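You operate a simulated robot arm through the tools that you are given. There is no shell and no other tool. Be economical: measure what you need, move in short steps, check, and stop when the job is done.

The job below is to be done with a simulated two-armed robot. You get a single attempt, and the scene is never put back.

TASK
Shut the fir seamer down and stand the red block on its plate.
Fine: Switch it off and shut its guard before you reach in. Pass the wrapped box from hand to hand to change your grip for the blue tray; don't drop it. Don't knock the guard. Set down upright: wrapped box, foam block.
Where things are to end (x, y in the base frame): wrapped box within 6 cm of [34, 79].

It is judged by the outcome, as a careful person would: the job done as asked, and still so three seconds after it is handed in. It fails if anything else is knocked over, pushed out of place, dropped, spilled or broken.

THE ROBOT
Two 7-joint arms with two-finger parallel grippers on one trunk, on a base that drives. Base frame: it is fixed to the floor where the robot stands at the start and does not move with it; the origin is under the middle of the robot, x ahead of it, y to its left, z up. Readings come in cm, degrees, newtons and seconds.
The left shoulder is at the start at [7, 13.4, 127.6], the right one opposite. With the tool pointing down near the work surface each hand reaches from about 10 to 56 cm from the robot's upright axis, wherever it stands, measured 20 degrees to its own side. Places, roughly: fir guard [50, 10, 110]; fir rocker [50, 0, 120]; fir seamer [60, 20, 110]; inside of the blue tray [40, 80, 70]; s3 lift [50, 20, 80]. Payload 1.57 kg a hand.
The tool frame of a hand sits at the grasp point between the pads (the TCP): z along the fingers, y along the line on which they close. The tips reach 3 cm beyond it. The gripper opens to 8 cm. The fingers are 1.7 cm wide and 1.2 cm thick; the gripper's body (4 by 8.2 cm) begins 8 cm behind the TCP.
Orientation is told as [roll, pitch, yaw] about the base's x, y, z axes, in that order, counted from this pose: with the fingers straight down and closing along the base's y, the tool's x points along the base's -x, its y along +y and its z along -z.

THE INTERFACE
- The arms move only by the tool arm_command. It takes "left_moves", "right_moves" or both (then of equal length, played together; a hand with none holds still); each is a list of rows, each a list of 7 numbers: the shift along the tool's x, y, z in units of 200 mm (1.0 is 200 mm), then the turn, a rotation vector about the tool's x, y, z in units of 45 degrees (1.0 is 45 degrees), then the finger opening in cm, from 0 to 8. In form: [[x, y, z, wx, wy, wz, jaw], ...]. A call has 1 to 10 rows; each row is the pose to reach, as a shift and turn from the pose commanded when the call began, along the tool's axes at that moment. A call with a number of a shift or a turn outside -1 to 1 is refused whole. A row lasts 0.2 s, in which the tool goes at most 5 cm and 8.6 degrees; a call with a longer step from one row to the next is refused whole, and so is a gripper value outside its range. A pose out of reach is approached as far as the arm can. The call stops where the force on the tool passes 40 N (or 10 N more than at its start, if that is more) or the arm is blocked; 0.2 s more then pass. Each finger travels about 15.3 cm/s and halts on what it meets, pressing with about 41 N; the grip force reading is that of the motor and also rises with nothing between the fingers. The clock runs only during rows and for 0.2 s after the last one: add rows that repeat a pose to give the fingers time. The reply holds the time, the measured pose of the TCP, the force on the tool along the base axes, the opening and the grip force, in the units named above and with some noise, with the torque about the TCP (base axes, N m) and any sound that the robot's microphone picked up.
- Cameras (640 x 400 px; columns grow to the right, rows downward): "scene" is now at [13.48, 0.36, 150.34]; the picture's right is [0.05, -1.00, 0.00], its down [-0.58, -0.03, -0.81] and it looks along [0.81, 0.04, -0.58] (base axes); focal length 214 px, centre (320, 200). "left" rides on the left gripper at [7.2, 0.7, -12.2] in its tool frame; the picture's right is [-0.09, 1.00, 0.00], its down [-0.84, -0.08, -0.54] and it looks along [-0.54, -0.05, 0.84] (tool axes); focal length 238 px, centre (320, 200). "right" rides on the right gripper at [7.2, -0.7, -12.2] in its tool frame; the picture's right is [0.09, 1.00, 0.00], its down [-0.84, 0.08, -0.54] and it looks along [-0.54, 0.05, 0.84] (tool axes); focal length 238 px, centre (320, 200). There is no depth. A picture from a camera that has moved, and an enlarged one, comes with that camera's place and axes in the base frame and with its lens.
- capture(camera): a new picture of that camera. The clock stands still meanwhile.
- lift_body(by): slides the trunk up (or, below 0, down) by that many cm; the arms and the scene camera ride with it, the base frame stays. It gives what a move gives, with no picture.
- steer(legs): drives the robot by 1 to 6 legs, each [ahead, left, turn to the left] in cm, cm and degrees, along the robot's own axes; the way and the turn of a leg run together, so that a leg with both is an arc; at most 150 cm and 180 degrees a leg. The arms and the cameras ride along, it lands a little off, and it stops where it bumps. It gives what a move gives.
- aim_head(pan, tilt): turns the head with the scene camera to pan (to the left, within 86 degrees either way) and tilt (down, from -29 to 69), counted from straight ahead of the robot. It gives what a move gives.
- close_up(camera, box): a new picture of the part [left, top, right, bottom] of that camera's present view, enlarged. The clock stands still meanwhile.
- sign_off(): hands the job in; it is judged then, once.

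Work in short steps. Places have to be worked out from the pictures, the camera data and where the tool is seen: move nearer, look again, correct. Check each grasp and each placing, and mend what went wrong. You have 120 turns and 88 pictures in all, those below and enlarged ones among them. Open the grippers and draw the arms clear of the work before you hand the job in, unless the task says otherwise; then end with one line.

The tools are called after "Emit:" by a JSON object that holds its "api" and its "payload". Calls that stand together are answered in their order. arm_command: Moves the arms, as the interface text tells. Its arguments: {"type":"object","properties":{"left_moves":{"type":"array","items":{"type":"array","items":{"type":"number"}}},"right_moves":{"type":"array","items":{"type":"array","items":{"type":"number"}}}},"required":[]} The other tools are called the same way: lift_body (by) slides the trunk up or down; steer (legs) drives the base; aim_head (pan, tilt) turns the head that bears the scene camera; capture (camera) takes a picture; close_up (camera, box) takes an enlarged picture of a part of a camera's view; sign_off () hands the job in.

At the start:

```text
time_s: 0.0
left_eef_pos: [34.11, 18.9, 140.73]
left_orientation: [0.0, -0.1, 0.0]
left_wrist_force: [0.4, 0.0, -0.3]
left_ft_torque: [0.0, -0.01, 0.01]
left_grip_width: 8.0
left_finger_force: 0.1
right_eef_pos: [32.73, -3.9, 138.21]
right_orientation: [0.0, -0.1, -0.1]
right_wrist_force: [0.3, 0.5, -0.9]
right_ft_torque: [-0.03, 0.05, 0.0]
right_grip_width: 8.02
right_finger_force: 0.2
trunk travel left (down, up): [-85.0, 9.0]
robot x, y, heading: [0.31, 0.34, -0.0]
head pan, tilt: [2.6, 35.8]
```

scene: 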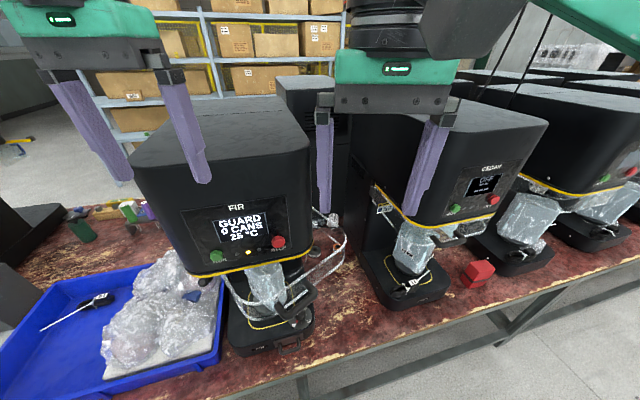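
right: 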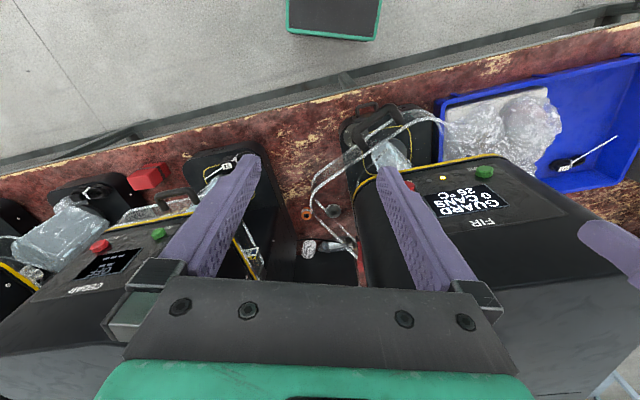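
left: 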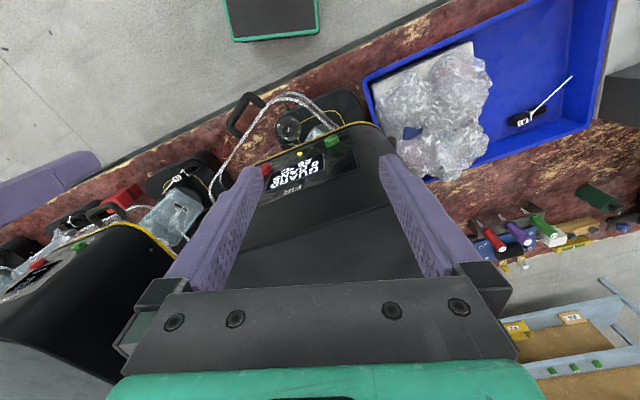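

The arms block part of the view, but the fir seamer shows an open guard. I'll enlarge the machine and the tray area.

Emit:
{"api": "close_up", "payload": {"camera": "scene", "box": [180, 180, 380, 360]}}

Emit:
{"api": "close_up", "payload": {"camera": "scene", "box": [0, 180, 240, 400]}}

Emit:
{"api": "close_up", "payload": {"camera": "scene", "box": [340, 130, 640, 320]}}

```text
2.22 times, centred on (280, 270) of scene
camera zoom: at [13.48, 0.36, 150.34], right [0.05, -1.0, 0.0], down [-0.58, -0.03, -0.81], along [0.81, 0.04, -0.58], focal length 477 px, centre (409, 44)
```

zoom: 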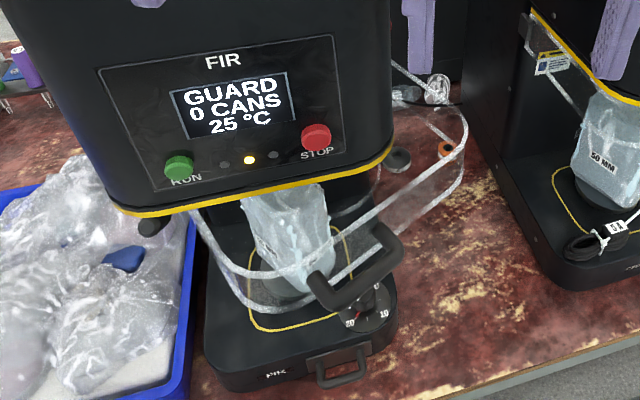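

```text
1.82 times, centred on (120, 290) of scene
camera zoom: at [13.48, 0.36, 150.34], right [0.05, -1.0, 0.0], down [-0.58, -0.03, -0.81], along [0.81, 0.04, -0.58], focal length 390 px, centre (684, 36)
```

zoom: 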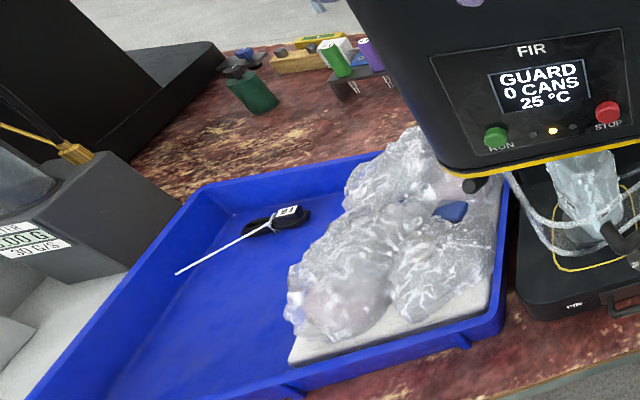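

```text
2.11 times, centred on (490, 225) of scene
camera zoom: at [13.48, 0.36, 150.34], right [0.05, -1.0, 0.0], down [-0.58, -0.03, -0.81], along [0.81, 0.04, -0.58], focal length 452 px, centre (-38, 147)
```

zoom: 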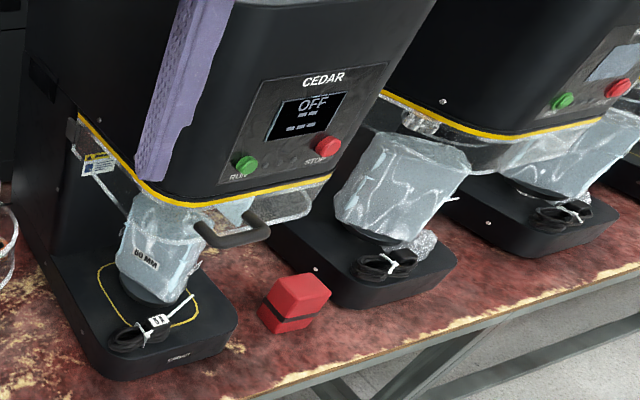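

The arms cover part of the scene. I'll look left and then right with the head to find the wrapped box and foam block.

Emit:
{"api": "aim_head", "payload": {"pan": 45, "tilt": 45}}

Emit:
{"api": "capture", "payload": {"camera": "scene"}}

Emit:
{"api": "aim_head", "payload": {"pan": -45, "tilt": 45}}

Emit:
{"api": "capture", "payload": {"camera": "scene"}}

```text
time_s: 1.1
left_eef_pos: [34.01, 18.91, 140.9]
left_orientation: [0.0, 0.0, 0.0]
left_wrist_force: [-0.5, -0.1, 0.6]
left_ft_torque: [-0.04, 0.01, -0.01]
left_grip_width: 7.98
left_finger_force: 0.1
right_eef_pos: [32.86, -3.89, 138.17]
right_orientation: [0.1, -0.1, -0.1]
right_wrist_force: [0.2, -0.4, 0.0]
right_ft_torque: [0.05, 0.0, 0.0]
right_grip_width: 7.98
right_finger_force: 0.1
trunk travel left (down, up): [-85.0, 9.0]
robot x, y, heading: [-0.03, -0.04, 0.2]
head pan, tilt: [45.0, 45.0]
```

```text
81 pictures are left
camera scene: at [10.48, 5.7, 148.98], right [0.71, -0.71, 0.0], down [-0.5, -0.5, -0.71], along [0.5, 0.5, -0.71], focal length 214 px, centre (320, 200)
```

scene: 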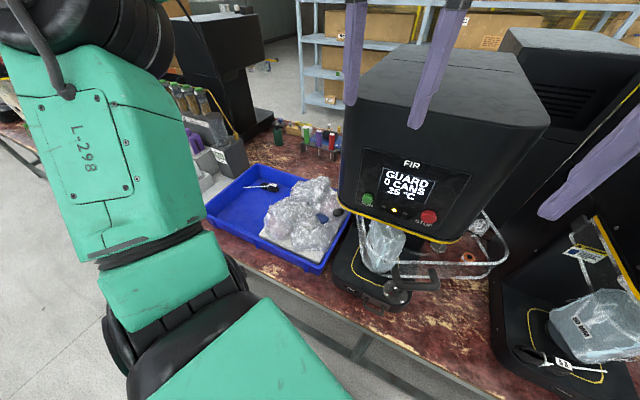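

```text
time_s: 2.7
left_eef_pos: [34.07, 19.02, 140.7]
left_orientation: [0.0, 0.0, -0.1]
left_wrist_force: [0.4, 0.4, 0.1]
left_ft_torque: [0.01, -0.01, 0.0]
left_grip_width: 7.99
left_finger_force: 0.0
right_eef_pos: [32.68, -3.96, 138.1]
right_orientation: [0.2, 0.0, -0.1]
right_wrist_force: [-0.1, 0.4, -0.4]
right_ft_torque: [-0.01, 0.0, 0.0]
right_grip_width: 7.98
right_finger_force: 0.0
trunk travel left (down, up): [-85.0, 9.0]
robot x, y, heading: [-0.11, 0.17, -0.1]
head pan, tilt: [-45.0, 45.0]
```

```text
80 pictures are left
camera scene: at [10.48, -5.78, 148.98], right [-0.71, -0.71, 0.0], down [-0.5, 0.5, -0.71], along [0.5, -0.5, -0.71], focal length 214 px, centre (320, 200)
```

scene: 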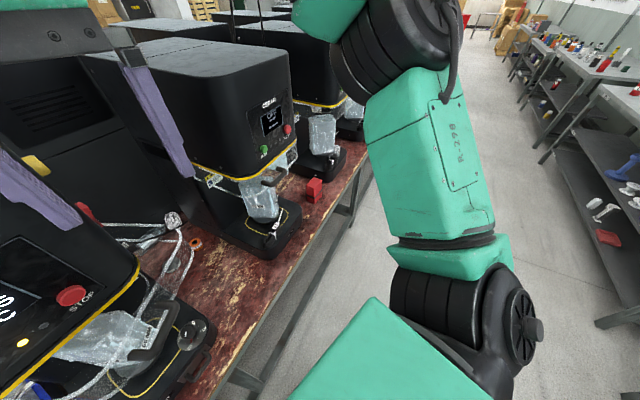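

The stop button works out at about (41, 9.4, 120.7), and the machine and table are turned about 19° left of my heading. I'll square the robot to the table, then shift right to see the fir's right side.

Emit:
{"api": "steer", "payload": {"legs": [[0, 0, 18.8], [0, -45, 0]]}}

Emit:
{"api": "aim_head", "payload": {"pan": 40, "tilt": 35}}

Emit:
{"api": "capture", "payload": {"camera": "scene"}}

```text
time_s: 6.5
left_eef_pos: [40.6, -13.57, 140.78]
left_orientation: [-0.1, 0.0, 18.5]
left_wrist_force: [-0.1, -0.7, 0.6]
left_ft_torque: [0.01, -0.04, -0.05]
left_grip_width: 8.01
left_finger_force: 0.0
right_eef_pos: [46.57, -35.75, 138.14]
right_orientation: [0.1, -0.1, 18.4]
right_wrist_force: [0.1, -0.1, 0.5]
right_ft_torque: [-0.02, -0.02, 0.03]
right_grip_width: 8.02
right_finger_force: 0.1
trunk travel left (down, up): [-85.0, 9.0]
robot x, y, heading: [14.11, -42.72, 18.3]
head pan, tilt: [-45.0, 45.0]
```

```text
time_s: 8.1
left_eef_pos: [40.66, -13.99, 140.93]
left_orientation: [-0.1, 0.0, 18.4]
left_wrist_force: [0.3, -0.3, -0.6]
left_ft_torque: [-0.02, -0.01, 0.0]
left_grip_width: 8.02
left_finger_force: 0.1
right_eef_pos: [46.62, -35.98, 138.08]
right_orientation: [0.1, -0.1, 18.4]
right_wrist_force: [0.0, -0.9, -0.3]
right_ft_torque: [-0.02, 0.01, 0.0]
right_grip_width: 8.0
right_finger_force: 0.2
trunk travel left (down, up): [-85.0, 9.0]
robot x, y, heading: [14.4, -42.31, 18.5]
head pan, tilt: [40.0, 35.0]
```

```text
79 pictures are left
camera scene: at [23.43, -33.54, 150.46], right [0.85, -0.52, 0.0], down [-0.3, -0.49, -0.82], along [0.43, 0.7, -0.57], focal length 214 px, centre (320, 200)
```

scene: 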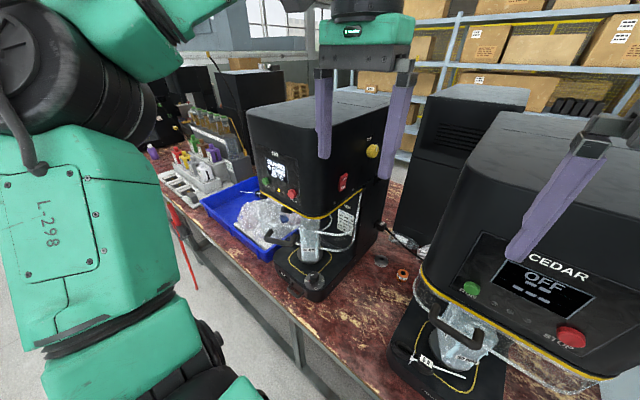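

Emit:
{"api": "close_up", "payload": {"camera": "scene", "box": [220, 110, 420, 310]}}

Emit:
{"api": "close_up", "payload": {"camera": "scene", "box": [390, 230, 590, 400]}}

```text
2.00 times, centred on (320, 210) of scene
camera zoom: at [23.43, -33.54, 150.46], right [0.85, -0.52, 0.0], down [-0.3, -0.49, -0.82], along [0.43, 0.7, -0.57], focal length 429 px, centre (320, 180)
```

zoom: 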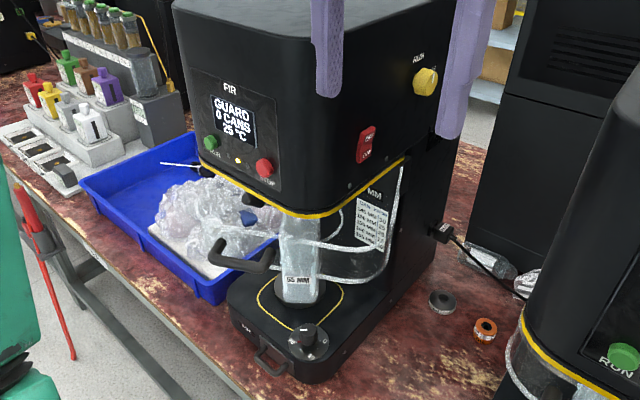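

```text
2.35 times, centred on (490, 315) of scene
camera zoom: at [23.43, -33.54, 150.46], right [0.85, -0.52, 0.0], down [-0.3, -0.49, -0.82], along [0.43, 0.7, -0.57], focal length 505 px, centre (-80, -71)
```

zoom: 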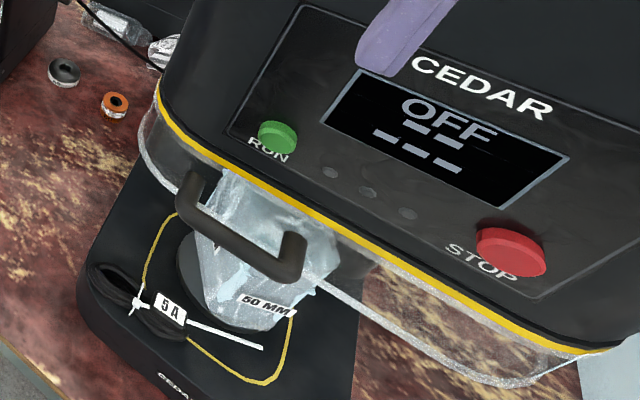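

The fir has a red I/O rocker and a yellow RUN knob on its right flank. The wrapped "65 MM" box stands on its plate, and the guard seems to hang lower than the closed one on cedar. I'll back off and lower the trunk to see the guard at its own height.

Emit:
{"api": "steer", "payload": {"legs": [[-20, 0, 0], [0, 22, 0]]}}

Emit:
{"api": "lift_body", "payload": {"by": -35}}

Emit:
{"api": "aim_head", "payload": {"pan": 20, "tilt": 12}}

Emit:
{"api": "capture", "payload": {"camera": "scene"}}

```text
time_s: 10.9
left_eef_pos: [15.53, -0.56, 140.93]
left_orientation: [0.1, 0.0, 18.3]
left_wrist_force: [-0.5, -0.2, -0.6]
left_ft_torque: [0.02, 0.0, 0.0]
left_grip_width: 7.98
left_finger_force: 0.1
right_eef_pos: [21.39, -22.55, 138.06]
right_orientation: [0.2, 0.0, 18.2]
right_wrist_force: [0.5, -0.8, -0.1]
right_ft_torque: [0.03, 0.03, 0.02]
right_grip_width: 7.96
right_finger_force: 0.0
trunk travel left (down, up): [-85.0, 9.0]
robot x, y, heading: [-11.14, -28.67, 18.1]
head pan, tilt: [40.0, 35.0]
```

```text
time_s: 14.3
left_eef_pos: [15.34, -0.2, 105.84]
left_orientation: [0.0, 0.1, 18.4]
left_wrist_force: [-0.5, -0.1, -0.1]
left_ft_torque: [0.02, 0.02, -0.01]
left_grip_width: 8.03
left_finger_force: 0.0
right_eef_pos: [21.08, -22.19, 103.18]
right_orientation: [0.0, 0.0, 18.4]
right_wrist_force: [-0.7, -0.2, -0.3]
right_ft_torque: [0.02, 0.0, -0.01]
right_grip_width: 8.0
right_finger_force: 0.0
trunk travel left (down, up): [-50.0, 44.0]
robot x, y, heading: [-11.05, -28.47, 18.4]
head pan, tilt: [40.0, 35.0]
```

```text
time_s: 15.2
left_eef_pos: [15.27, -0.06, 105.84]
left_orientation: [0.1, 0.0, 18.2]
left_wrist_force: [-0.3, -0.2, -0.7]
left_ft_torque: [-0.01, 0.02, 0.02]
left_grip_width: 8.02
left_finger_force: 0.0
right_eef_pos: [21.21, -22.19, 103.25]
right_orientation: [0.2, -0.1, 18.1]
right_wrist_force: [0.5, 0.4, 0.1]
right_ft_torque: [-0.04, -0.01, 0.0]
right_grip_width: 8.0
right_finger_force: 0.1
trunk travel left (down, up): [-50.0, 44.0]
robot x, y, heading: [-11.37, -29.11, 18.2]
head pan, tilt: [20.0, 12.0]
```

```text
76 pictures are left
camera scene: at [0.69, -21.43, 119.14], right [0.62, -0.78, 0.0], down [-0.16, -0.13, -0.98], along [0.77, 0.61, -0.21], focal length 214 px, centre (320, 200)
```

scene: 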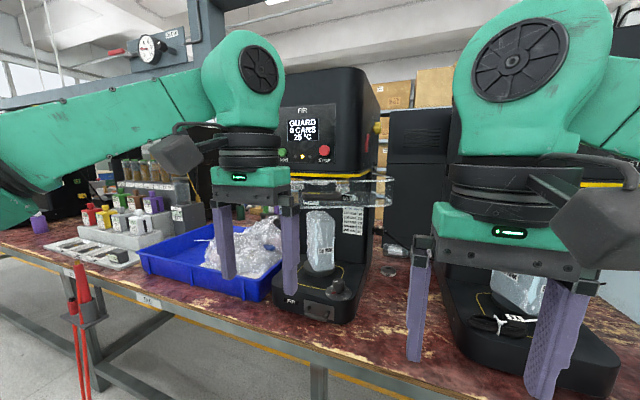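

Emit:
{"api": "close_up", "payload": {"camera": "scene", "box": [260, 130, 420, 330]}}

```text
2.00 times, centred on (340, 230) of scene
camera zoom: at [0.69, -21.43, 119.14], right [0.62, -0.78, 0.0], down [-0.16, -0.13, -0.98], along [0.77, 0.61, -0.21], focal length 429 px, centre (280, 140)
```

zoom: 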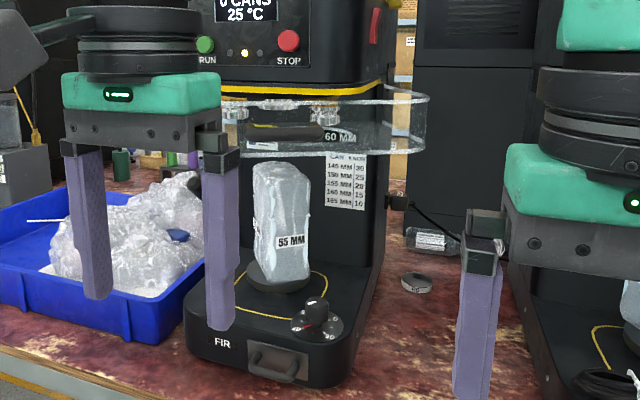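

The guard is a U-shaped band at about z 110, swung out to the right. The box reads "55 MM". I'll drive left so the fir is seen squarely between the hands.

Emit:
{"api": "steer", "payload": {"legs": [[0, 25, 0]]}}

Emit:
{"api": "aim_head", "payload": {"pan": 0, "tilt": 15}}

Emit:
{"api": "close_up", "payload": {"camera": "scene", "box": [220, 90, 420, 290]}}

Emit:
{"api": "lift_body", "payload": {"by": 25}}

Emit:
{"api": "aim_head", "payload": {"pan": 0, "tilt": 35}}

Emit:
{"api": "close_up", "payload": {"camera": "scene", "box": [220, 90, 420, 290]}}

```text
time_s: 17.0
left_eef_pos: [7.14, 23.72, 105.79]
left_orientation: [0.0, 0.1, 18.6]
left_wrist_force: [-1.1, -0.1, 0.6]
left_ft_torque: [-0.02, 0.03, 0.0]
left_grip_width: 8.03
left_finger_force: 0.0
right_eef_pos: [13.38, 1.69, 103.08]
right_orientation: [0.1, -0.2, 18.6]
right_wrist_force: [-0.1, -0.7, 0.0]
right_ft_torque: [-0.03, -0.03, -0.01]
right_grip_width: 8.0
right_finger_force: 0.2
trunk travel left (down, up): [-50.0, 44.0]
robot x, y, heading: [-18.99, -5.16, 18.7]
head pan, tilt: [20.0, 12.0]
```

```text
time_s: 17.9
left_eef_pos: [7.19, 23.54, 105.83]
left_orientation: [0.0, -0.1, 18.6]
left_wrist_force: [0.4, -0.2, -0.5]
left_ft_torque: [0.0, 0.0, -0.04]
left_grip_width: 8.02
left_finger_force: 0.1
right_eef_pos: [13.31, 1.58, 103.17]
right_orientation: [0.2, -0.1, 18.7]
right_wrist_force: [0.3, 0.3, -0.3]
right_ft_torque: [0.05, 0.0, 0.04]
right_grip_width: 7.99
right_finger_force: 0.0
trunk travel left (down, up): [-50.0, 44.0]
robot x, y, heading: [-18.87, -5.19, 18.5]
head pan, tilt: [0.0, 15.0]
```

```text
2.00 times, centred on (320, 190) of scene
camera zoom: at [-5.68, -0.64, 118.66], right [0.32, -0.95, 0.0], down [-0.25, -0.08, -0.97], along [0.91, 0.31, -0.26], focal length 429 px, centre (320, 220)
```

zoom: 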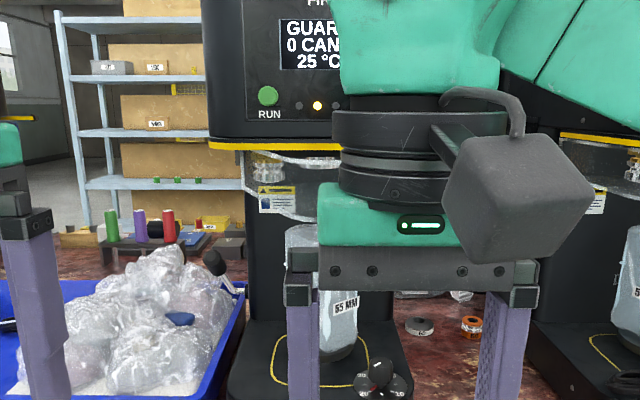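

```text
time_s: 20.4
left_eef_pos: [7.21, 23.55, 130.75]
left_orientation: [0.0, 0.0, 18.7]
left_wrist_force: [1.0, 0.0, -0.4]
left_ft_torque: [0.0, 0.01, 0.0]
left_grip_width: 8.01
left_finger_force: 0.0
right_eef_pos: [13.17, 1.6, 128.12]
right_orientation: [0.2, -0.2, 18.6]
right_wrist_force: [-0.2, 0.5, 0.0]
right_ft_torque: [-0.03, -0.02, -0.03]
right_grip_width: 7.99
right_finger_force: 0.0
trunk travel left (down, up): [-75.0, 19.0]
robot x, y, heading: [-18.78, -5.05, 18.7]
head pan, tilt: [0.0, 15.0]
```

```text
time_s: 21.3
left_eef_pos: [7.17, 23.66, 130.78]
left_orientation: [-0.1, -0.1, 18.7]
left_wrist_force: [-0.3, -0.3, -0.2]
left_ft_torque: [-0.02, -0.01, -0.02]
left_grip_width: 8.02
left_finger_force: 0.1
right_eef_pos: [13.3, 1.69, 128.1]
right_orientation: [0.2, -0.1, 18.6]
right_wrist_force: [0.4, 0.7, 0.1]
right_ft_torque: [0.02, 0.03, 0.01]
right_grip_width: 7.99
right_finger_force: 0.1
trunk travel left (down, up): [-75.0, 19.0]
robot x, y, heading: [-18.74, -5.15, 18.7]
head pan, tilt: [0.0, 35.0]
```

```text
2.00 times, centred on (320, 190) of scene
camera zoom: at [-6.18, -0.8, 140.46], right [0.32, -0.95, 0.0], down [-0.54, -0.18, -0.82], along [0.78, 0.26, -0.57], focal length 429 px, centre (320, 220)
```

zoom: 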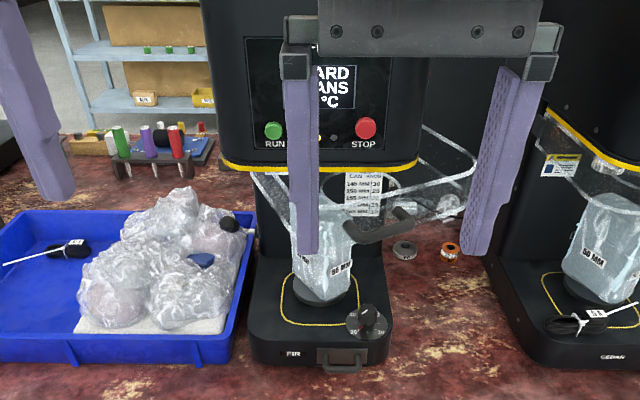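

The right hand blocks the view; I'll move it 20 cm to the right and look again.

Emit:
{"api": "arm_command", "payload": {"right_moves": [[0, -0.2, 0, 0, 0, 0, 8], [0, -0.4, 0, 0, 0, 0, 8], [0, -0.6, 0, 0, 0, 0, 8], [0, -0.8, 0, 0, 0, 0, 8], [0, -1.0, 0, 0, 0, 0, 8]]}}

Emit:
{"api": "close_up", "payload": {"camera": "scene", "box": [250, 120, 410, 280]}}

```text
time_s: 22.5
left_eef_pos: [7.36, 23.51, 130.95]
left_orientation: [0.1, -0.1, 18.6]
left_wrist_force: [-0.3, 0.0, 0.2]
left_ft_torque: [0.02, 0.0, 0.0]
left_grip_width: 8.01
left_finger_force: 0.0
right_eef_pos: [20.37, -17.02, 127.72]
right_orientation: [0.3, 0.0, 18.7]
right_wrist_force: [1.3, 0.1, 0.0]
right_ft_torque: [0.01, -0.01, -0.04]
right_grip_width: 8.02
right_finger_force: 0.0
right hand out of reach, approached as far as the arm can: row 5
trunk travel left (down, up): [-75.0, 19.0]
robot x, y, heading: [-18.77, -5.1, 18.9]
head pan, tilt: [0.0, 35.0]
```

```text
2.50 times, centred on (330, 200) of scene
camera zoom: at [-6.11, -1.01, 140.46], right [0.32, -0.95, 0.0], down [-0.54, -0.18, -0.82], along [0.78, 0.26, -0.57], focal length 536 px, centre (295, 200)
```

zoom: 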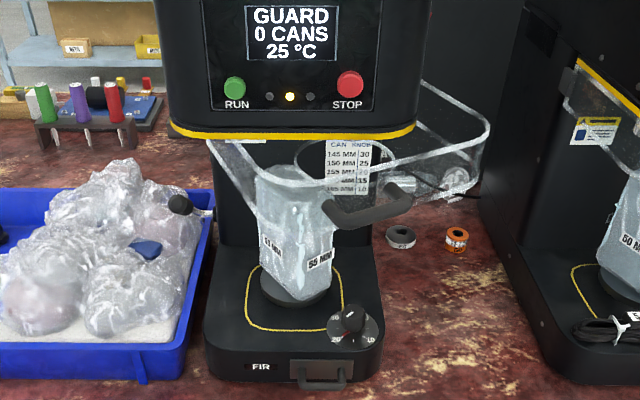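

The guard's U-shaped band is swung counterclockwise, with its handle at the front right. I'll enlarge it for exact points.

Emit:
{"api": "close_up", "payload": {"camera": "scene", "box": [276, 150, 404, 230]}}

Emit:
{"api": "capture", "payload": {"camera": "left"}}

Emit:
{"api": "capture", "payload": {"camera": "right"}}

```text
5.00 times, centred on (340, 190) of scene
camera zoom: at [-6.11, -1.01, 140.46], right [0.32, -0.95, 0.0], down [-0.54, -0.18, -0.82], along [0.78, 0.26, -0.57], focal length 1072 px, centre (220, 250)
```

zoom: 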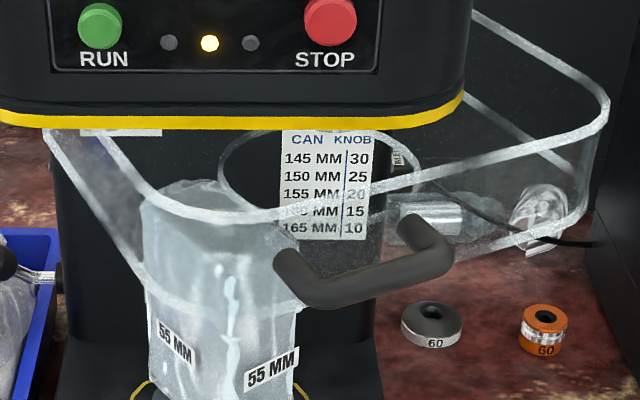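

```text
70 pictures are left
camera left: at [0.2, 21.76, 143.13], right [-0.23, 0.97, 0.0], down [0.82, 0.19, 0.54], along [0.53, 0.13, -0.84], focal length 238 px, centre (320, 200)
```

left: 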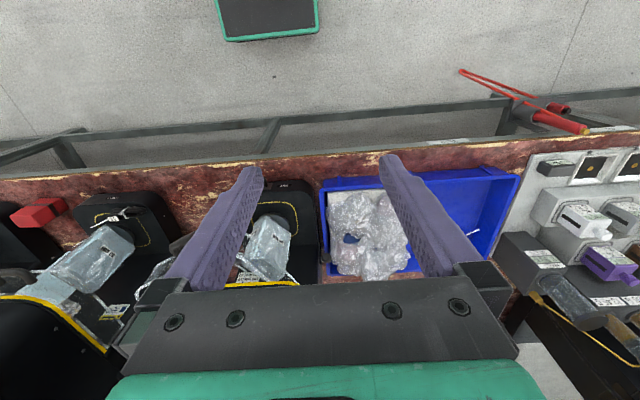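

```text
69 pictures are left
camera right: at [13.51, -19.99, 139.87], right [-0.41, 0.91, 0.01], down [0.77, 0.34, 0.54], along [0.5, 0.23, -0.84], focal length 238 px, centre (320, 200)
```

right: 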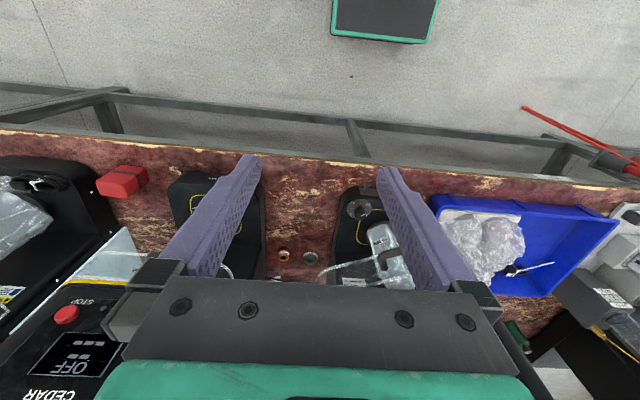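

Ring points: its top is at about z 114 and its bottom at 107.5, and it has swung about 23°. The rocker is near (54, 5, 122). I'll go right and forward for a close look at the rocker.

Emit:
{"api": "steer", "payload": {"legs": [[0, -34, 0], [18, 0, 0]]}}

Emit:
{"api": "aim_head", "payload": {"pan": 40, "tilt": 25}}

Emit:
{"api": "capture", "payload": {"camera": "scene"}}

```text
time_s: 25.8
left_eef_pos: [35.29, -4.23, 131.05]
left_orientation: [0.0, -0.2, 17.9]
left_wrist_force: [-0.3, -0.4, 0.2]
left_ft_torque: [0.01, -0.06, 0.02]
left_grip_width: 7.99
left_finger_force: 0.0
right_eef_pos: [47.82, -44.74, 127.93]
right_orientation: [0.1, -0.3, 17.8]
right_wrist_force: [0.3, 0.6, -0.5]
right_ft_torque: [0.04, -0.04, 0.0]
right_grip_width: 7.98
right_finger_force: 0.1
trunk travel left (down, up): [-75.0, 19.0]
robot x, y, heading: [8.88, -32.15, 18.0]
head pan, tilt: [0.0, 35.0]
```

```text
time_s: 26.9
left_eef_pos: [35.56, -4.16, 130.84]
left_orientation: [0.0, -0.2, 17.7]
left_wrist_force: [-0.4, -0.2, -0.6]
left_ft_torque: [0.02, 0.0, 0.0]
left_grip_width: 8.0
left_finger_force: 0.0
right_eef_pos: [48.09, -44.61, 127.85]
right_orientation: [0.2, -0.1, 17.8]
right_wrist_force: [0.2, 0.3, -0.8]
right_ft_torque: [0.0, 0.02, 0.0]
right_grip_width: 8.0
right_finger_force: 0.2
trunk travel left (down, up): [-75.0, 19.0]
robot x, y, heading: [9.02, -32.62, 18.1]
head pan, tilt: [40.0, 25.0]
```

```text
68 pictures are left
camera scene: at [18.42, -23.28, 142.04], right [0.85, -0.53, 0.0], down [-0.23, -0.36, -0.91], along [0.48, 0.77, -0.42], focal length 214 px, centre (320, 200)
```

scene: 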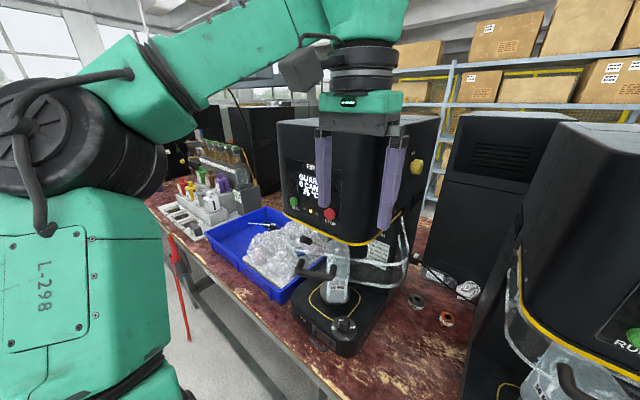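

The left hand hides the rocker; I'll pull it left and back, out of the way.

Emit:
{"api": "arm_command", "payload": {"left_moves": [[0.1, 0.2, 0, 0, 0, 0, 8], [0.2, 0.4, 0, 0, 0, 0, 8], [0.3, 0.6, 0, 0, 0, 0, 8], [0.3, 0.8, 0, 0, 0, 0, 8], [0.3, 1.0, 0, 0, 0, 0, 8]]}}

Emit:
{"api": "close_up", "payload": {"camera": "scene", "box": [330, 120, 458, 300]}}

```text
time_s: 28.1
left_eef_pos: [26.77, 7.06, 126.35]
left_orientation: [-0.1, 0.0, 18.0]
left_wrist_force: [0.5, -0.7, -0.5]
left_ft_torque: [-0.02, 0.0, -0.01]
left_grip_width: 7.99
left_finger_force: 0.0
left hand out of reach, approached as far as the arm can: row 3, 4, 5
right_eef_pos: [48.1, -44.57, 127.91]
right_orientation: [0.1, -0.2, 17.8]
right_wrist_force: [0.1, 0.2, 0.0]
right_ft_torque: [0.01, -0.01, -0.01]
right_grip_width: 8.0
right_finger_force: 0.0
trunk travel left (down, up): [-75.0, 19.0]
robot x, y, heading: [8.88, -32.69, 17.7]
head pan, tilt: [40.0, 25.0]
```

```text
2.22 times, centred on (394, 210) of scene
camera zoom: at [18.42, -23.19, 142.04], right [0.85, -0.53, 0.0], down [-0.22, -0.36, -0.91], along [0.48, 0.77, -0.42], focal length 477 px, centre (156, 178)
```

zoom: 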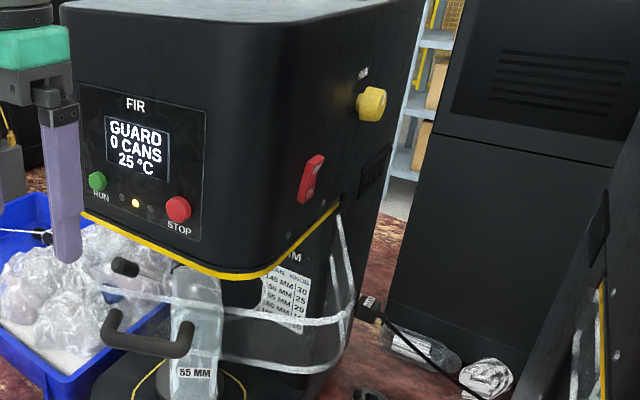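

Emit:
{"api": "close_up", "payload": {"camera": "scene", "box": [360, 160, 424, 240]}}

```text
5.00 times, centred on (392, 200) of scene
camera zoom: at [18.42, -23.19, 142.04], right [0.85, -0.53, 0.0], down [-0.22, -0.36, -0.91], along [0.48, 0.77, -0.42], focal length 1072 px, centre (-40, 200)
```

zoom: 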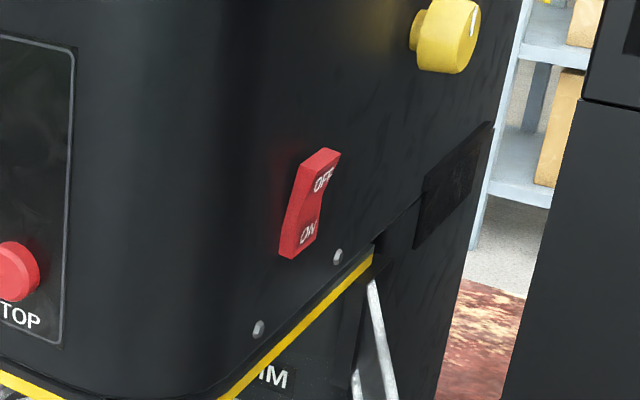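

The rocker's OFF half is on top at about (54.3, 4.9, 123.5), and its ON half is pressed in. I'll bring the right hand over with closed fingers tilted about 28° to the left, staying in front of the machines.

Emit:
{"api": "arm_command", "payload": {"right_moves": [[0, 0.2, 0, -0.155, 0, 0, 0], [0, 0.4, 0, -0.31, 0, 0, 0], [0, 0.6, 0, -0.465, 0, 0, 0], [0, 0.8, 0, -0.622, 0, 0, 0], [0, 1.0, 0, -0.622, 0, 0, 0]]}}

```text
time_s: 29.3
left_eef_pos: [26.63, 7.4, 126.19]
left_orientation: [-0.2, 0.0, 17.9]
left_wrist_force: [-0.3, 0.2, 0.1]
left_ft_torque: [-0.01, 0.03, -0.01]
left_grip_width: 8.04
left_finger_force: 0.0
right_eef_pos: [41.83, -25.37, 128.31]
right_orientation: [28.2, -0.1, 17.8]
right_wrist_force: [0.7, -0.2, -0.8]
right_ft_torque: [-0.03, -0.02, -0.02]
right_grip_width: 0.01
right_finger_force: 21.7
trunk travel left (down, up): [-75.0, 19.0]
robot x, y, heading: [8.93, -32.57, 17.9]
head pan, tilt: [40.0, 25.0]
```

Emit:
{"api": "arm_command", "payload": {"right_moves": [[0, 0.17, 0.13, 0, 0, 0, 0], [0, 0.35, 0.255, 0, 0, 0, 0], [0, 0.52, 0.385, 0, 0, 0, 0], [0, 0.69, 0.51, 0, 0, 0, 0], [-0.2, 0.69, 0.51, 0, 0, 0, 0], [-0.4, 0.69, 0.51, 0, 0, 0, 0], [-0.6, 0.69, 0.51, 0, 0, 0, 0], [-0.8, 0.69, 0.51, 0, 0, 0, 0], [-0.95, 0.69, 0.51, 0, 0, 0, 0]]}}

Emit:
{"api": "close_up", "payload": {"camera": "scene", "box": [330, 120, 458, 240]}}

```text
time_s: 31.5
left_eef_pos: [23.95, 8.24, 126.4]
left_orientation: [-0.7, -1.1, 18.4]
left_wrist_force: [0.1, 0.6, -0.2]
left_ft_torque: [-0.02, -0.03, 0.0]
left_grip_width: 7.98
left_finger_force: 0.0
right_eef_pos: [49.24, -4.73, 125.6]
right_orientation: [26.8, -2.4, 19.8]
right_wrist_force: [0.4, 0.5, 0.2]
right_ft_torque: [-0.02, 0.03, 0.0]
right_grip_width: 0.0
right_finger_force: 21.7
right hand out of reach, approached as far as the arm can: row 8, 9
trunk travel left (down, up): [-75.0, 19.0]
robot x, y, heading: [8.84, -32.33, 18.4]
head pan, tilt: [40.0, 25.0]
stopped in row 9 (right hand): the arm was blocked; the commanded pose is now the measured one
```

```text
3.33 times, centred on (394, 180) of scene
camera zoom: at [15.69, -22.06, 142.14], right [0.85, -0.52, 0.02], down [-0.2, -0.37, -0.91], along [0.48, 0.77, -0.42], focal length 715 px, centre (73, 267)
```

zoom: 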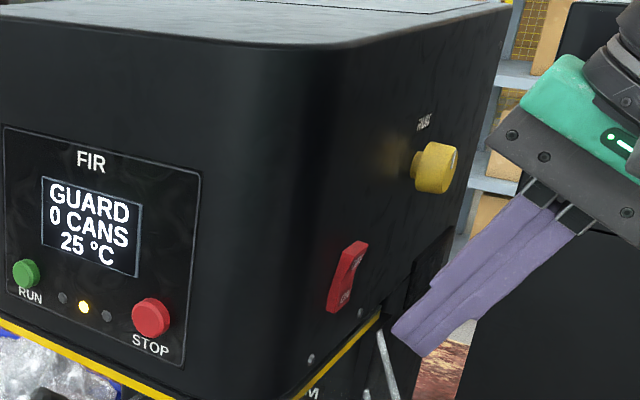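

The right arm was blocked with no force at the wrist and the robot shifted slightly, so an elbow may be touching cedar. I'll retreat a few cm and look.

Emit:
{"api": "arm_command", "payload": {"right_moves": [[0.15, 0, 0, 0, 0, 0, 0], [0.3, 0, 0, 0, 0, 0, 0]]}}

Emit:
{"api": "aim_head", "payload": {"pan": -10, "tilt": 25}}

Emit:
{"api": "capture", "payload": {"camera": "scene"}}

```text
time_s: 32.1
left_eef_pos: [24.95, 8.94, 126.17]
left_orientation: [-1.0, -0.7, 18.4]
left_wrist_force: [0.0, 0.5, 0.1]
left_ft_torque: [0.0, -0.04, 0.02]
left_grip_width: 7.98
left_finger_force: 0.0
right_eef_pos: [44.68, -6.56, 124.74]
right_orientation: [26.8, -1.4, 19.3]
right_wrist_force: [1.4, -0.8, 0.3]
right_ft_torque: [0.09, 0.17, 0.02]
right_grip_width: 0.0
right_finger_force: 20.9
trunk travel left (down, up): [-75.0, 19.0]
robot x, y, heading: [9.12, -32.09, 18.5]
head pan, tilt: [40.0, 25.0]
```

```text
time_s: 33.3
left_eef_pos: [24.94, 8.77, 126.05]
left_orientation: [-0.7, -0.6, 18.3]
left_wrist_force: [0.2, -0.2, 0.3]
left_ft_torque: [-0.01, 0.03, 0.01]
left_grip_width: 7.97
left_finger_force: 0.1
right_eef_pos: [44.71, -6.62, 124.65]
right_orientation: [26.8, -1.5, 19.4]
right_wrist_force: [0.4, -0.1, -0.1]
right_ft_torque: [-0.01, 0.01, 0.0]
right_grip_width: 0.0
right_finger_force: 21.0
trunk travel left (down, up): [-75.0, 19.0]
robot x, y, heading: [8.8, -32.09, 18.1]
head pan, tilt: [-10.0, 25.0]
```

```text
64 pictures are left
camera scene: at [20.87, -27.93, 142.16], right [0.14, -0.99, 0.01], down [-0.41, -0.07, -0.91], along [0.9, 0.13, -0.41], focal length 214 px, centre (320, 200)
```

scene: 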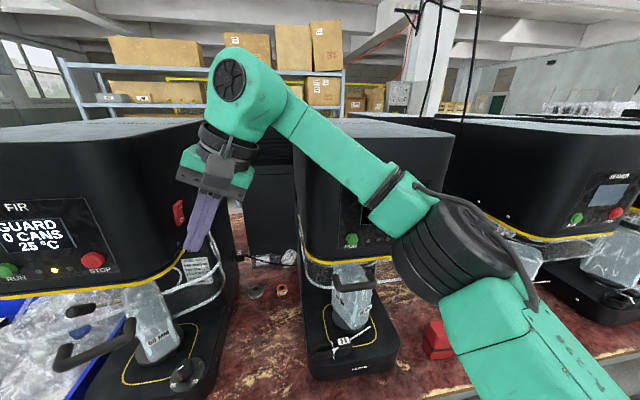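

Reach was the limit: the target was about 55 cm away, and the elbow is just in front of cedar. I'll draw the hand back, then bring the robot closer.

Emit:
{"api": "arm_command", "payload": {"right_moves": [[0.2, 0, 0, 0, 0, 0, 0], [0.4, -0.05, 0, 0, 0, 0, 0], [0.6, -0.1, 0, 0, 0, 0, 0], [0.8, -0.15, 0, 0, 0, 0, 0]]}}

Emit:
{"api": "capture", "payload": {"camera": "scene"}}

```text
time_s: 34.3
left_eef_pos: [26.63, 7.16, 126.46]
left_orientation: [0.2, 0.1, 18.4]
left_wrist_force: [0.2, -0.7, 0.3]
left_ft_torque: [0.04, 0.02, 0.02]
left_grip_width: 7.99
left_finger_force: 0.0
right_eef_pos: [32.28, -15.79, 123.21]
right_orientation: [28.0, -0.9, 18.8]
right_wrist_force: [-0.3, -0.6, 0.1]
right_ft_torque: [0.05, 0.03, 0.01]
right_grip_width: 0.01
right_finger_force: 21.0
trunk travel left (down, up): [-75.0, 19.0]
robot x, y, heading: [9.18, -32.17, 18.4]
head pan, tilt: [-10.0, 25.0]
```

```text
63 pictures are left
camera scene: at [22.83, -29.72, 142.03], right [0.14, -0.99, 0.0], down [-0.42, -0.06, -0.91], along [0.9, 0.13, -0.42], focal length 214 px, centre (320, 200)
```

scene: 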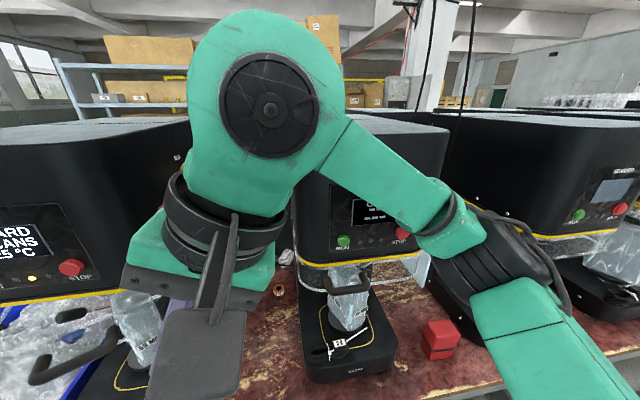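

Contact has cleared and cedar's buttons read within 1 cm of where they were. I'll tuck the left hand back a little and drive 6 ahead and 10 left.

Emit:
{"api": "arm_command", "payload": {"left_moves": [[0.15, 0, 0, 0, 0, 0, 8], [0.3, 0, 0, 0, 0, 0, 8]]}}

Emit:
{"api": "steer", "payload": {"legs": [[0, 10, 0], [6, 0, 0]]}}

```text
time_s: 34.9
left_eef_pos: [21.37, 4.67, 125.78]
left_orientation: [0.0, -0.3, 18.2]
left_wrist_force: [0.0, -0.2, 0.1]
left_ft_torque: [0.01, -0.04, 0.0]
left_grip_width: 7.98
left_finger_force: 0.1
left hand out of reach, approached as far as the arm can: row 1, 2
right_eef_pos: [32.12, -15.71, 123.2]
right_orientation: [28.0, -1.0, 18.9]
right_wrist_force: [0.0, -0.2, 0.0]
right_ft_torque: [0.02, 0.02, -0.01]
right_grip_width: 0.0
right_finger_force: 21.3
trunk travel left (down, up): [-75.0, 19.0]
robot x, y, heading: [8.88, -32.32, 18.1]
head pan, tilt: [-10.0, 25.0]
```

```text
time_s: 36.6
left_eef_pos: [23.26, 16.18, 125.94]
left_orientation: [0.1, -0.4, 18.3]
left_wrist_force: [-0.9, 0.7, -0.2]
left_ft_torque: [0.02, -0.03, 0.0]
left_grip_width: 8.01
left_finger_force: 0.0
right_eef_pos: [34.05, -4.26, 123.34]
right_orientation: [27.9, -1.3, 19.1]
right_wrist_force: [-0.5, -0.2, -0.5]
right_ft_torque: [0.04, -0.05, -0.02]
right_grip_width: 0.0
right_finger_force: 21.5
trunk travel left (down, up): [-75.0, 19.0]
robot x, y, heading: [11.38, -20.48, 18.2]
head pan, tilt: [-10.0, 25.0]
```

Emit:
{"api": "arm_command", "payload": {"right_moves": [[0, -0.165, -0.223, 0, 0, 0, 0], [-0.2, -0.165, -0.223, 0, 0, 0, 0], [-0.4, -0.165, -0.223, 0, 0, 0, 0], [-0.6, -0.165, -0.223, 0, 0, 0, 0], [-0.8, -0.165, -0.223, 0, 0, 0, 0], [-1.0, -0.165, -0.223, 0, 0, 0, 0]]}}

Emit:
{"api": "aim_head", "payload": {"pan": 15, "tilt": 25}}

Emit:
{"api": "capture", "payload": {"camera": "scene"}}

```text
refused: row 1 steps farther than a row can; nothing moved
```

```text
time_s: 37.5
left_eef_pos: [24.06, 16.64, 125.51]
left_orientation: [0.0, -0.1, 18.4]
left_wrist_force: [0.1, -0.9, -0.1]
left_ft_torque: [0.02, -0.01, 0.01]
left_grip_width: 7.99
left_finger_force: 0.0
right_eef_pos: [34.6, -3.84, 123.15]
right_orientation: [27.8, -0.8, 19.1]
right_wrist_force: [0.0, 0.1, 0.3]
right_ft_torque: [-0.01, 0.03, -0.01]
right_grip_width: 0.0
right_finger_force: 21.0
trunk travel left (down, up): [-75.0, 19.0]
robot x, y, heading: [11.28, -20.56, 18.1]
head pan, tilt: [15.0, 25.0]
```

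```text
62 pictures are left
camera scene: at [23.81, -13.99, 142.02], right [0.55, -0.84, 0.0], down [-0.35, -0.23, -0.91], along [0.76, 0.5, -0.42], focal length 214 px, centre (320, 200)
```

scene: 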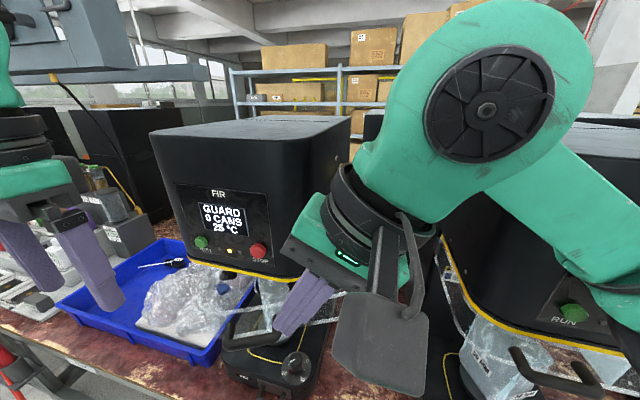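

Driving further left will keep the forearm clear of cedar's corner. I'll shift the hand right and up first, then drive left 11.

Emit:
{"api": "arm_command", "payload": {"right_moves": [[0, -0.085, -0.12, 0, 0, 0, 0], [0, -0.165, -0.235, 0, 0, 0, 0]]}}

Emit:
{"api": "steer", "payload": {"legs": [[0, 11, 0.5]]}}

```text
time_s: 38.1
left_eef_pos: [23.88, 16.36, 125.72]
left_orientation: [0.1, -0.2, 18.3]
left_wrist_force: [-0.2, 0.0, 0.6]
left_ft_torque: [0.01, -0.02, 0.02]
left_grip_width: 8.02
left_finger_force: 0.0
right_eef_pos: [36.29, -9.09, 126.03]
right_orientation: [27.8, -1.1, 19.1]
right_wrist_force: [-1.4, 0.7, 0.1]
right_ft_torque: [0.0, -0.02, 0.03]
right_grip_width: 0.01
right_finger_force: 21.2
trunk travel left (down, up): [-75.0, 19.0]
robot x, y, heading: [11.75, -20.58, 18.4]
head pan, tilt: [15.0, 25.0]
```

```text
time_s: 39.3
left_eef_pos: [20.28, 26.43, 125.79]
left_orientation: [0.2, -0.1, 18.8]
left_wrist_force: [-0.3, 0.4, -1.0]
left_ft_torque: [0.0, 0.03, 0.02]
left_grip_width: 7.98
left_finger_force: 0.1
right_eef_pos: [33.14, 1.08, 125.88]
right_orientation: [28.0, -1.1, 19.5]
right_wrist_force: [0.0, -0.1, -0.8]
right_ft_torque: [-0.02, 0.0, -0.01]
right_grip_width: 0.0
right_finger_force: 21.6
trunk travel left (down, up): [-75.0, 19.0]
robot x, y, heading: [8.19, -10.5, 18.5]
head pan, tilt: [15.0, 25.0]
```

Emit:
{"api": "arm_command", "payload": {"right_moves": [[0, -0.16, -0.085, 0, 0, 0, 0], [0, -0.32, -0.17, 0, 0, 0, 0], [0, -0.49, -0.26, 0, 0, 0, 0], [-0.2, -0.49, -0.26, 0, 0, 0, 0], [-0.4, -0.49, -0.26, 0, 0, 0, 0], [-0.6, -0.49, -0.26, 0, 0, 0, 0], [-0.8, -0.49, -0.26, 0, 0, 0, 0], [-1.0, -0.49, -0.26, 0, 0, 0, 0]]}}

Emit:
{"api": "aim_head", "payload": {"pan": 0, "tilt": 25}}

Emit:
{"api": "capture", "payload": {"camera": "scene"}}

Emit:
{"api": "capture", "payload": {"camera": "right"}}

```text
time_s: 41.3
left_eef_pos: [16.52, 27.65, 125.57]
left_orientation: [-1.1, -1.5, 18.9]
left_wrist_force: [0.4, 0.6, 0.4]
left_ft_torque: [0.01, -0.01, -0.02]
left_grip_width: 8.01
left_finger_force: 0.0
right_eef_pos: [51.63, -1.34, 127.81]
right_orientation: [26.2, -3.5, 20.4]
right_wrist_force: [1.5, -0.7, 0.0]
right_ft_torque: [0.03, 0.0, 0.05]
right_grip_width: 0.01
right_finger_force: 21.0
trunk travel left (down, up): [-75.0, 19.0]
robot x, y, heading: [7.76, -10.63, 18.8]
head pan, tilt: [15.0, 25.0]
stopped in row 8 (right hand): the arm was blocked; the commanded pose is now the measured one
```

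```text
time_s: 42.0
left_eef_pos: [16.5, 27.75, 125.62]
left_orientation: [-1.2, -1.7, 19.0]
left_wrist_force: [0.4, 0.6, 0.2]
left_ft_torque: [0.04, 0.03, 0.02]
left_grip_width: 7.97
left_finger_force: 0.1
right_eef_pos: [51.66, -1.38, 127.78]
right_orientation: [26.2, -3.4, 20.3]
right_wrist_force: [0.6, -0.2, -0.9]
right_ft_torque: [0.03, 0.03, 0.0]
right_grip_width: 0.0
right_finger_force: 21.3
trunk travel left (down, up): [-75.0, 19.0]
robot x, y, heading: [7.82, -10.74, 18.9]
head pan, tilt: [0.0, 25.0]
```

```text
61 pictures are left
camera scene: at [17.1, -4.7, 142.35], right [0.32, -0.95, 0.02], down [-0.37, -0.15, -0.92], along [0.87, 0.29, -0.4], focal length 214 px, centre (320, 200)
```

scene: 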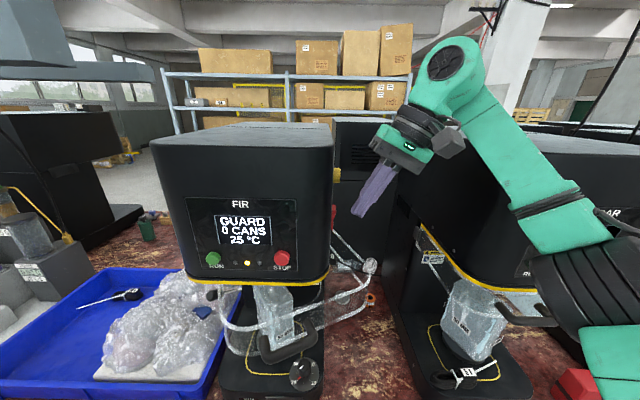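

```text
60 pictures are left
camera right: at [46.25, -9.72, 137.86], right [-0.42, 0.8, 0.43], down [0.81, 0.12, 0.57], along [0.4, 0.59, -0.7], focal length 238 px, centre (320, 200)
```

right: 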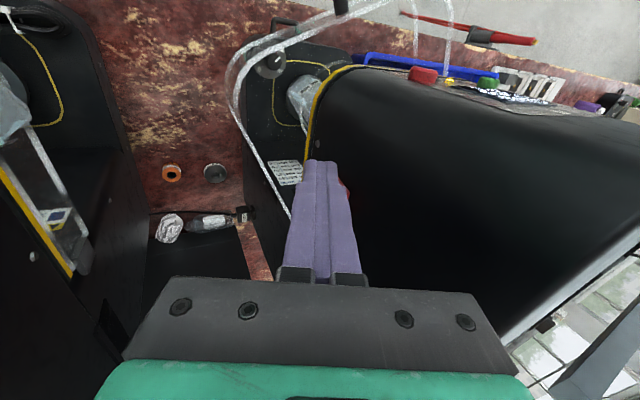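

The robot is leaning again. The elbow, at lower right, is against cedar's front, so this posture is bad. I'll withdraw straight back.

Emit:
{"api": "arm_command", "payload": {"right_moves": [[0.2, 0, 0, 0, 0, 0, 0], [0.4, 0, 0, 0, 0, 0, 0], [0.6, 0, 0, 0, 0, 0, 0], [0.8, 0, 0, 0, 0, 0, 0], [0.95, 0, 0, 0, 0, 0, 0]]}}

Emit:
{"api": "aim_head", "payload": {"pan": -25, "tilt": 25}}

Emit:
{"api": "capture", "payload": {"camera": "scene"}}

```text
time_s: 43.2
left_eef_pos: [19.64, 26.99, 125.52]
left_orientation: [-0.2, -0.3, 18.9]
left_wrist_force: [0.8, 0.1, -0.1]
left_ft_torque: [-0.03, 0.02, -0.02]
left_grip_width: 8.01
left_finger_force: 0.0
right_eef_pos: [37.46, -8.75, 125.83]
right_orientation: [27.3, -1.6, 19.9]
right_wrist_force: [0.6, 0.8, -0.6]
right_ft_torque: [-0.06, -0.06, -0.01]
right_grip_width: 0.0
right_finger_force: 21.4
trunk travel left (down, up): [-75.0, 19.0]
robot x, y, heading: [7.82, -10.69, 18.8]
head pan, tilt: [0.0, 25.0]
```

```text
time_s: 44.1
left_eef_pos: [20.06, 26.45, 125.68]
left_orientation: [0.1, -0.2, 18.8]
left_wrist_force: [0.3, -0.7, -0.1]
left_ft_torque: [0.07, -0.01, 0.0]
left_grip_width: 7.97
left_finger_force: 0.0
right_eef_pos: [37.74, -9.13, 125.72]
right_orientation: [27.6, -1.5, 19.9]
right_wrist_force: [0.0, 0.2, -0.1]
right_ft_torque: [0.01, 0.0, -0.03]
right_grip_width: 0.03
right_finger_force: 20.8
trunk travel left (down, up): [-75.0, 19.0]
robot x, y, heading: [7.81, -10.62, 19.0]
head pan, tilt: [-25.0, 25.0]
```

```text
59 pictures are left
camera scene: at [21.64, -10.18, 142.03], right [-0.11, -0.99, 0.0], down [-0.42, 0.05, -0.91], along [0.9, -0.1, -0.42], focal length 214 px, centre (320, 200)
```

scene: 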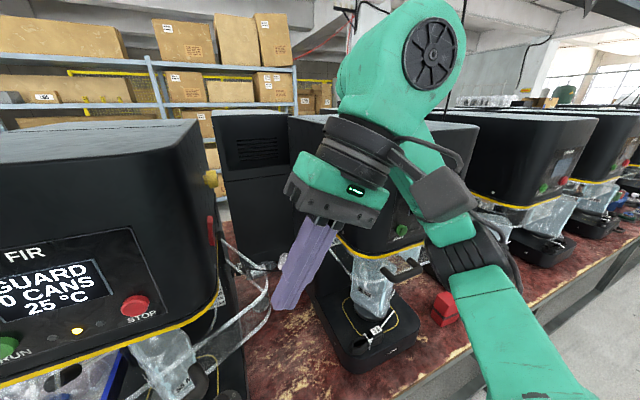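

The elbow sits about 30 cm to the right of the hand, so it hits cedar. I'll change posture instead: fingers pitched forward and turned left, so the forearm comes from the front.

Emit:
{"api": "arm_command", "payload": {"right_moves": [[0, 0, 0, 0.155, 0, 0, 0], [0, 0, 0, 0.31, 0, 0, 0], [0, 0, 0, 0.46, 0, 0, 0], [0, 0, 0, 0.613, 0, 0, 0]]}}

Emit:
{"api": "arm_command", "payload": {"right_moves": [[0, 0, 0, 0, -0.17, 0, 0], [0, 0, 0, 0, -0.34, 0, 0], [0, 0, 0, 0, -0.51, 0, 0], [0, 0, 0, 0, -0.68, 0, 0], [0, 0, 0, 0, -0.85, 0, 0], [0, 0, 0, 0, -1.0, 0, 0]]}}

Emit:
{"api": "arm_command", "payload": {"right_moves": [[0, 0, 0, -0.12, 0, -0.12, 0], [0, 0, 0, -0.24, 0, -0.24, 0], [0, 0, 0, -0.36, 0, -0.36, 0], [0, 0, 0, -0.48, 0, -0.48, 0], [0, 0, 0, -0.6, 0, -0.6, 0]]}}

Emit:
{"api": "capture", "payload": {"camera": "scene"}}

```text
time_s: 45.1
left_eef_pos: [19.96, 26.73, 125.6]
left_orientation: [0.0, -0.3, 18.8]
left_wrist_force: [0.1, 0.1, -0.2]
left_ft_torque: [0.03, -0.01, 0.01]
left_grip_width: 8.01
left_finger_force: 0.1
right_eef_pos: [37.53, -9.07, 125.81]
right_orientation: [-0.1, -1.5, 19.9]
right_wrist_force: [0.9, 0.2, -0.1]
right_ft_torque: [0.0, -0.01, 0.0]
right_grip_width: 0.0
right_finger_force: 21.6
trunk travel left (down, up): [-75.0, 19.0]
robot x, y, heading: [7.97, -10.83, 18.4]
head pan, tilt: [-25.0, 25.0]
```

```text
time_s: 46.5
left_eef_pos: [20.0, 26.54, 125.64]
left_orientation: [0.0, -0.2, 18.8]
left_wrist_force: [-0.3, -0.4, -1.0]
left_ft_torque: [-0.01, 0.01, 0.02]
left_grip_width: 7.99
left_finger_force: 0.1
right_eef_pos: [38.4, -9.35, 125.48]
right_orientation: [1.2, -45.1, 17.6]
right_wrist_force: [0.1, 0.4, -0.3]
right_ft_torque: [0.01, 0.01, -0.01]
right_grip_width: 0.0
right_finger_force: 21.2
trunk travel left (down, up): [-75.0, 19.0]
robot x, y, heading: [8.15, -10.75, 18.6]
head pan, tilt: [-25.0, 25.0]
```

```text
time_s: 47.7
left_eef_pos: [20.11, 26.48, 125.72]
left_orientation: [0.1, -0.2, 18.8]
left_wrist_force: [-0.4, -0.7, -0.2]
left_ft_torque: [0.01, 0.01, 0.0]
left_grip_width: 8.02
left_finger_force: 0.1
right_eef_pos: [37.65, -9.23, 125.54]
right_orientation: [-1.5, -46.1, 59.2]
right_wrist_force: [-0.8, -0.4, 0.1]
right_ft_torque: [0.02, -0.04, 0.02]
right_grip_width: 0.0
right_finger_force: 21.7
trunk travel left (down, up): [-75.0, 19.0]
robot x, y, heading: [7.93, -10.7, 18.7]
head pan, tilt: [-25.0, 25.0]
```

```text
58 pictures are left
camera scene: at [21.66, -10.18, 142.03], right [-0.11, -0.99, 0.0], down [-0.42, 0.05, -0.91], along [0.9, -0.1, -0.42], focal length 214 px, centre (320, 200)
```

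scene: 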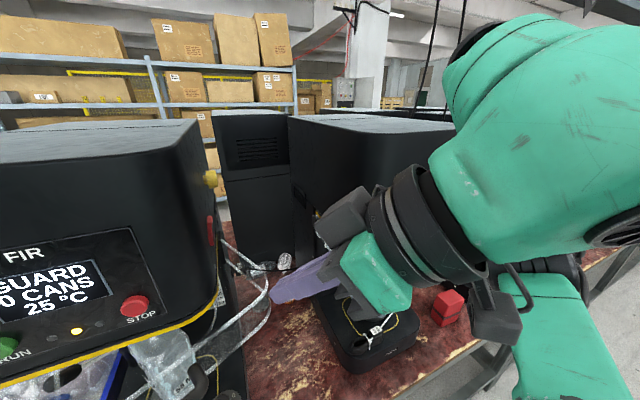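

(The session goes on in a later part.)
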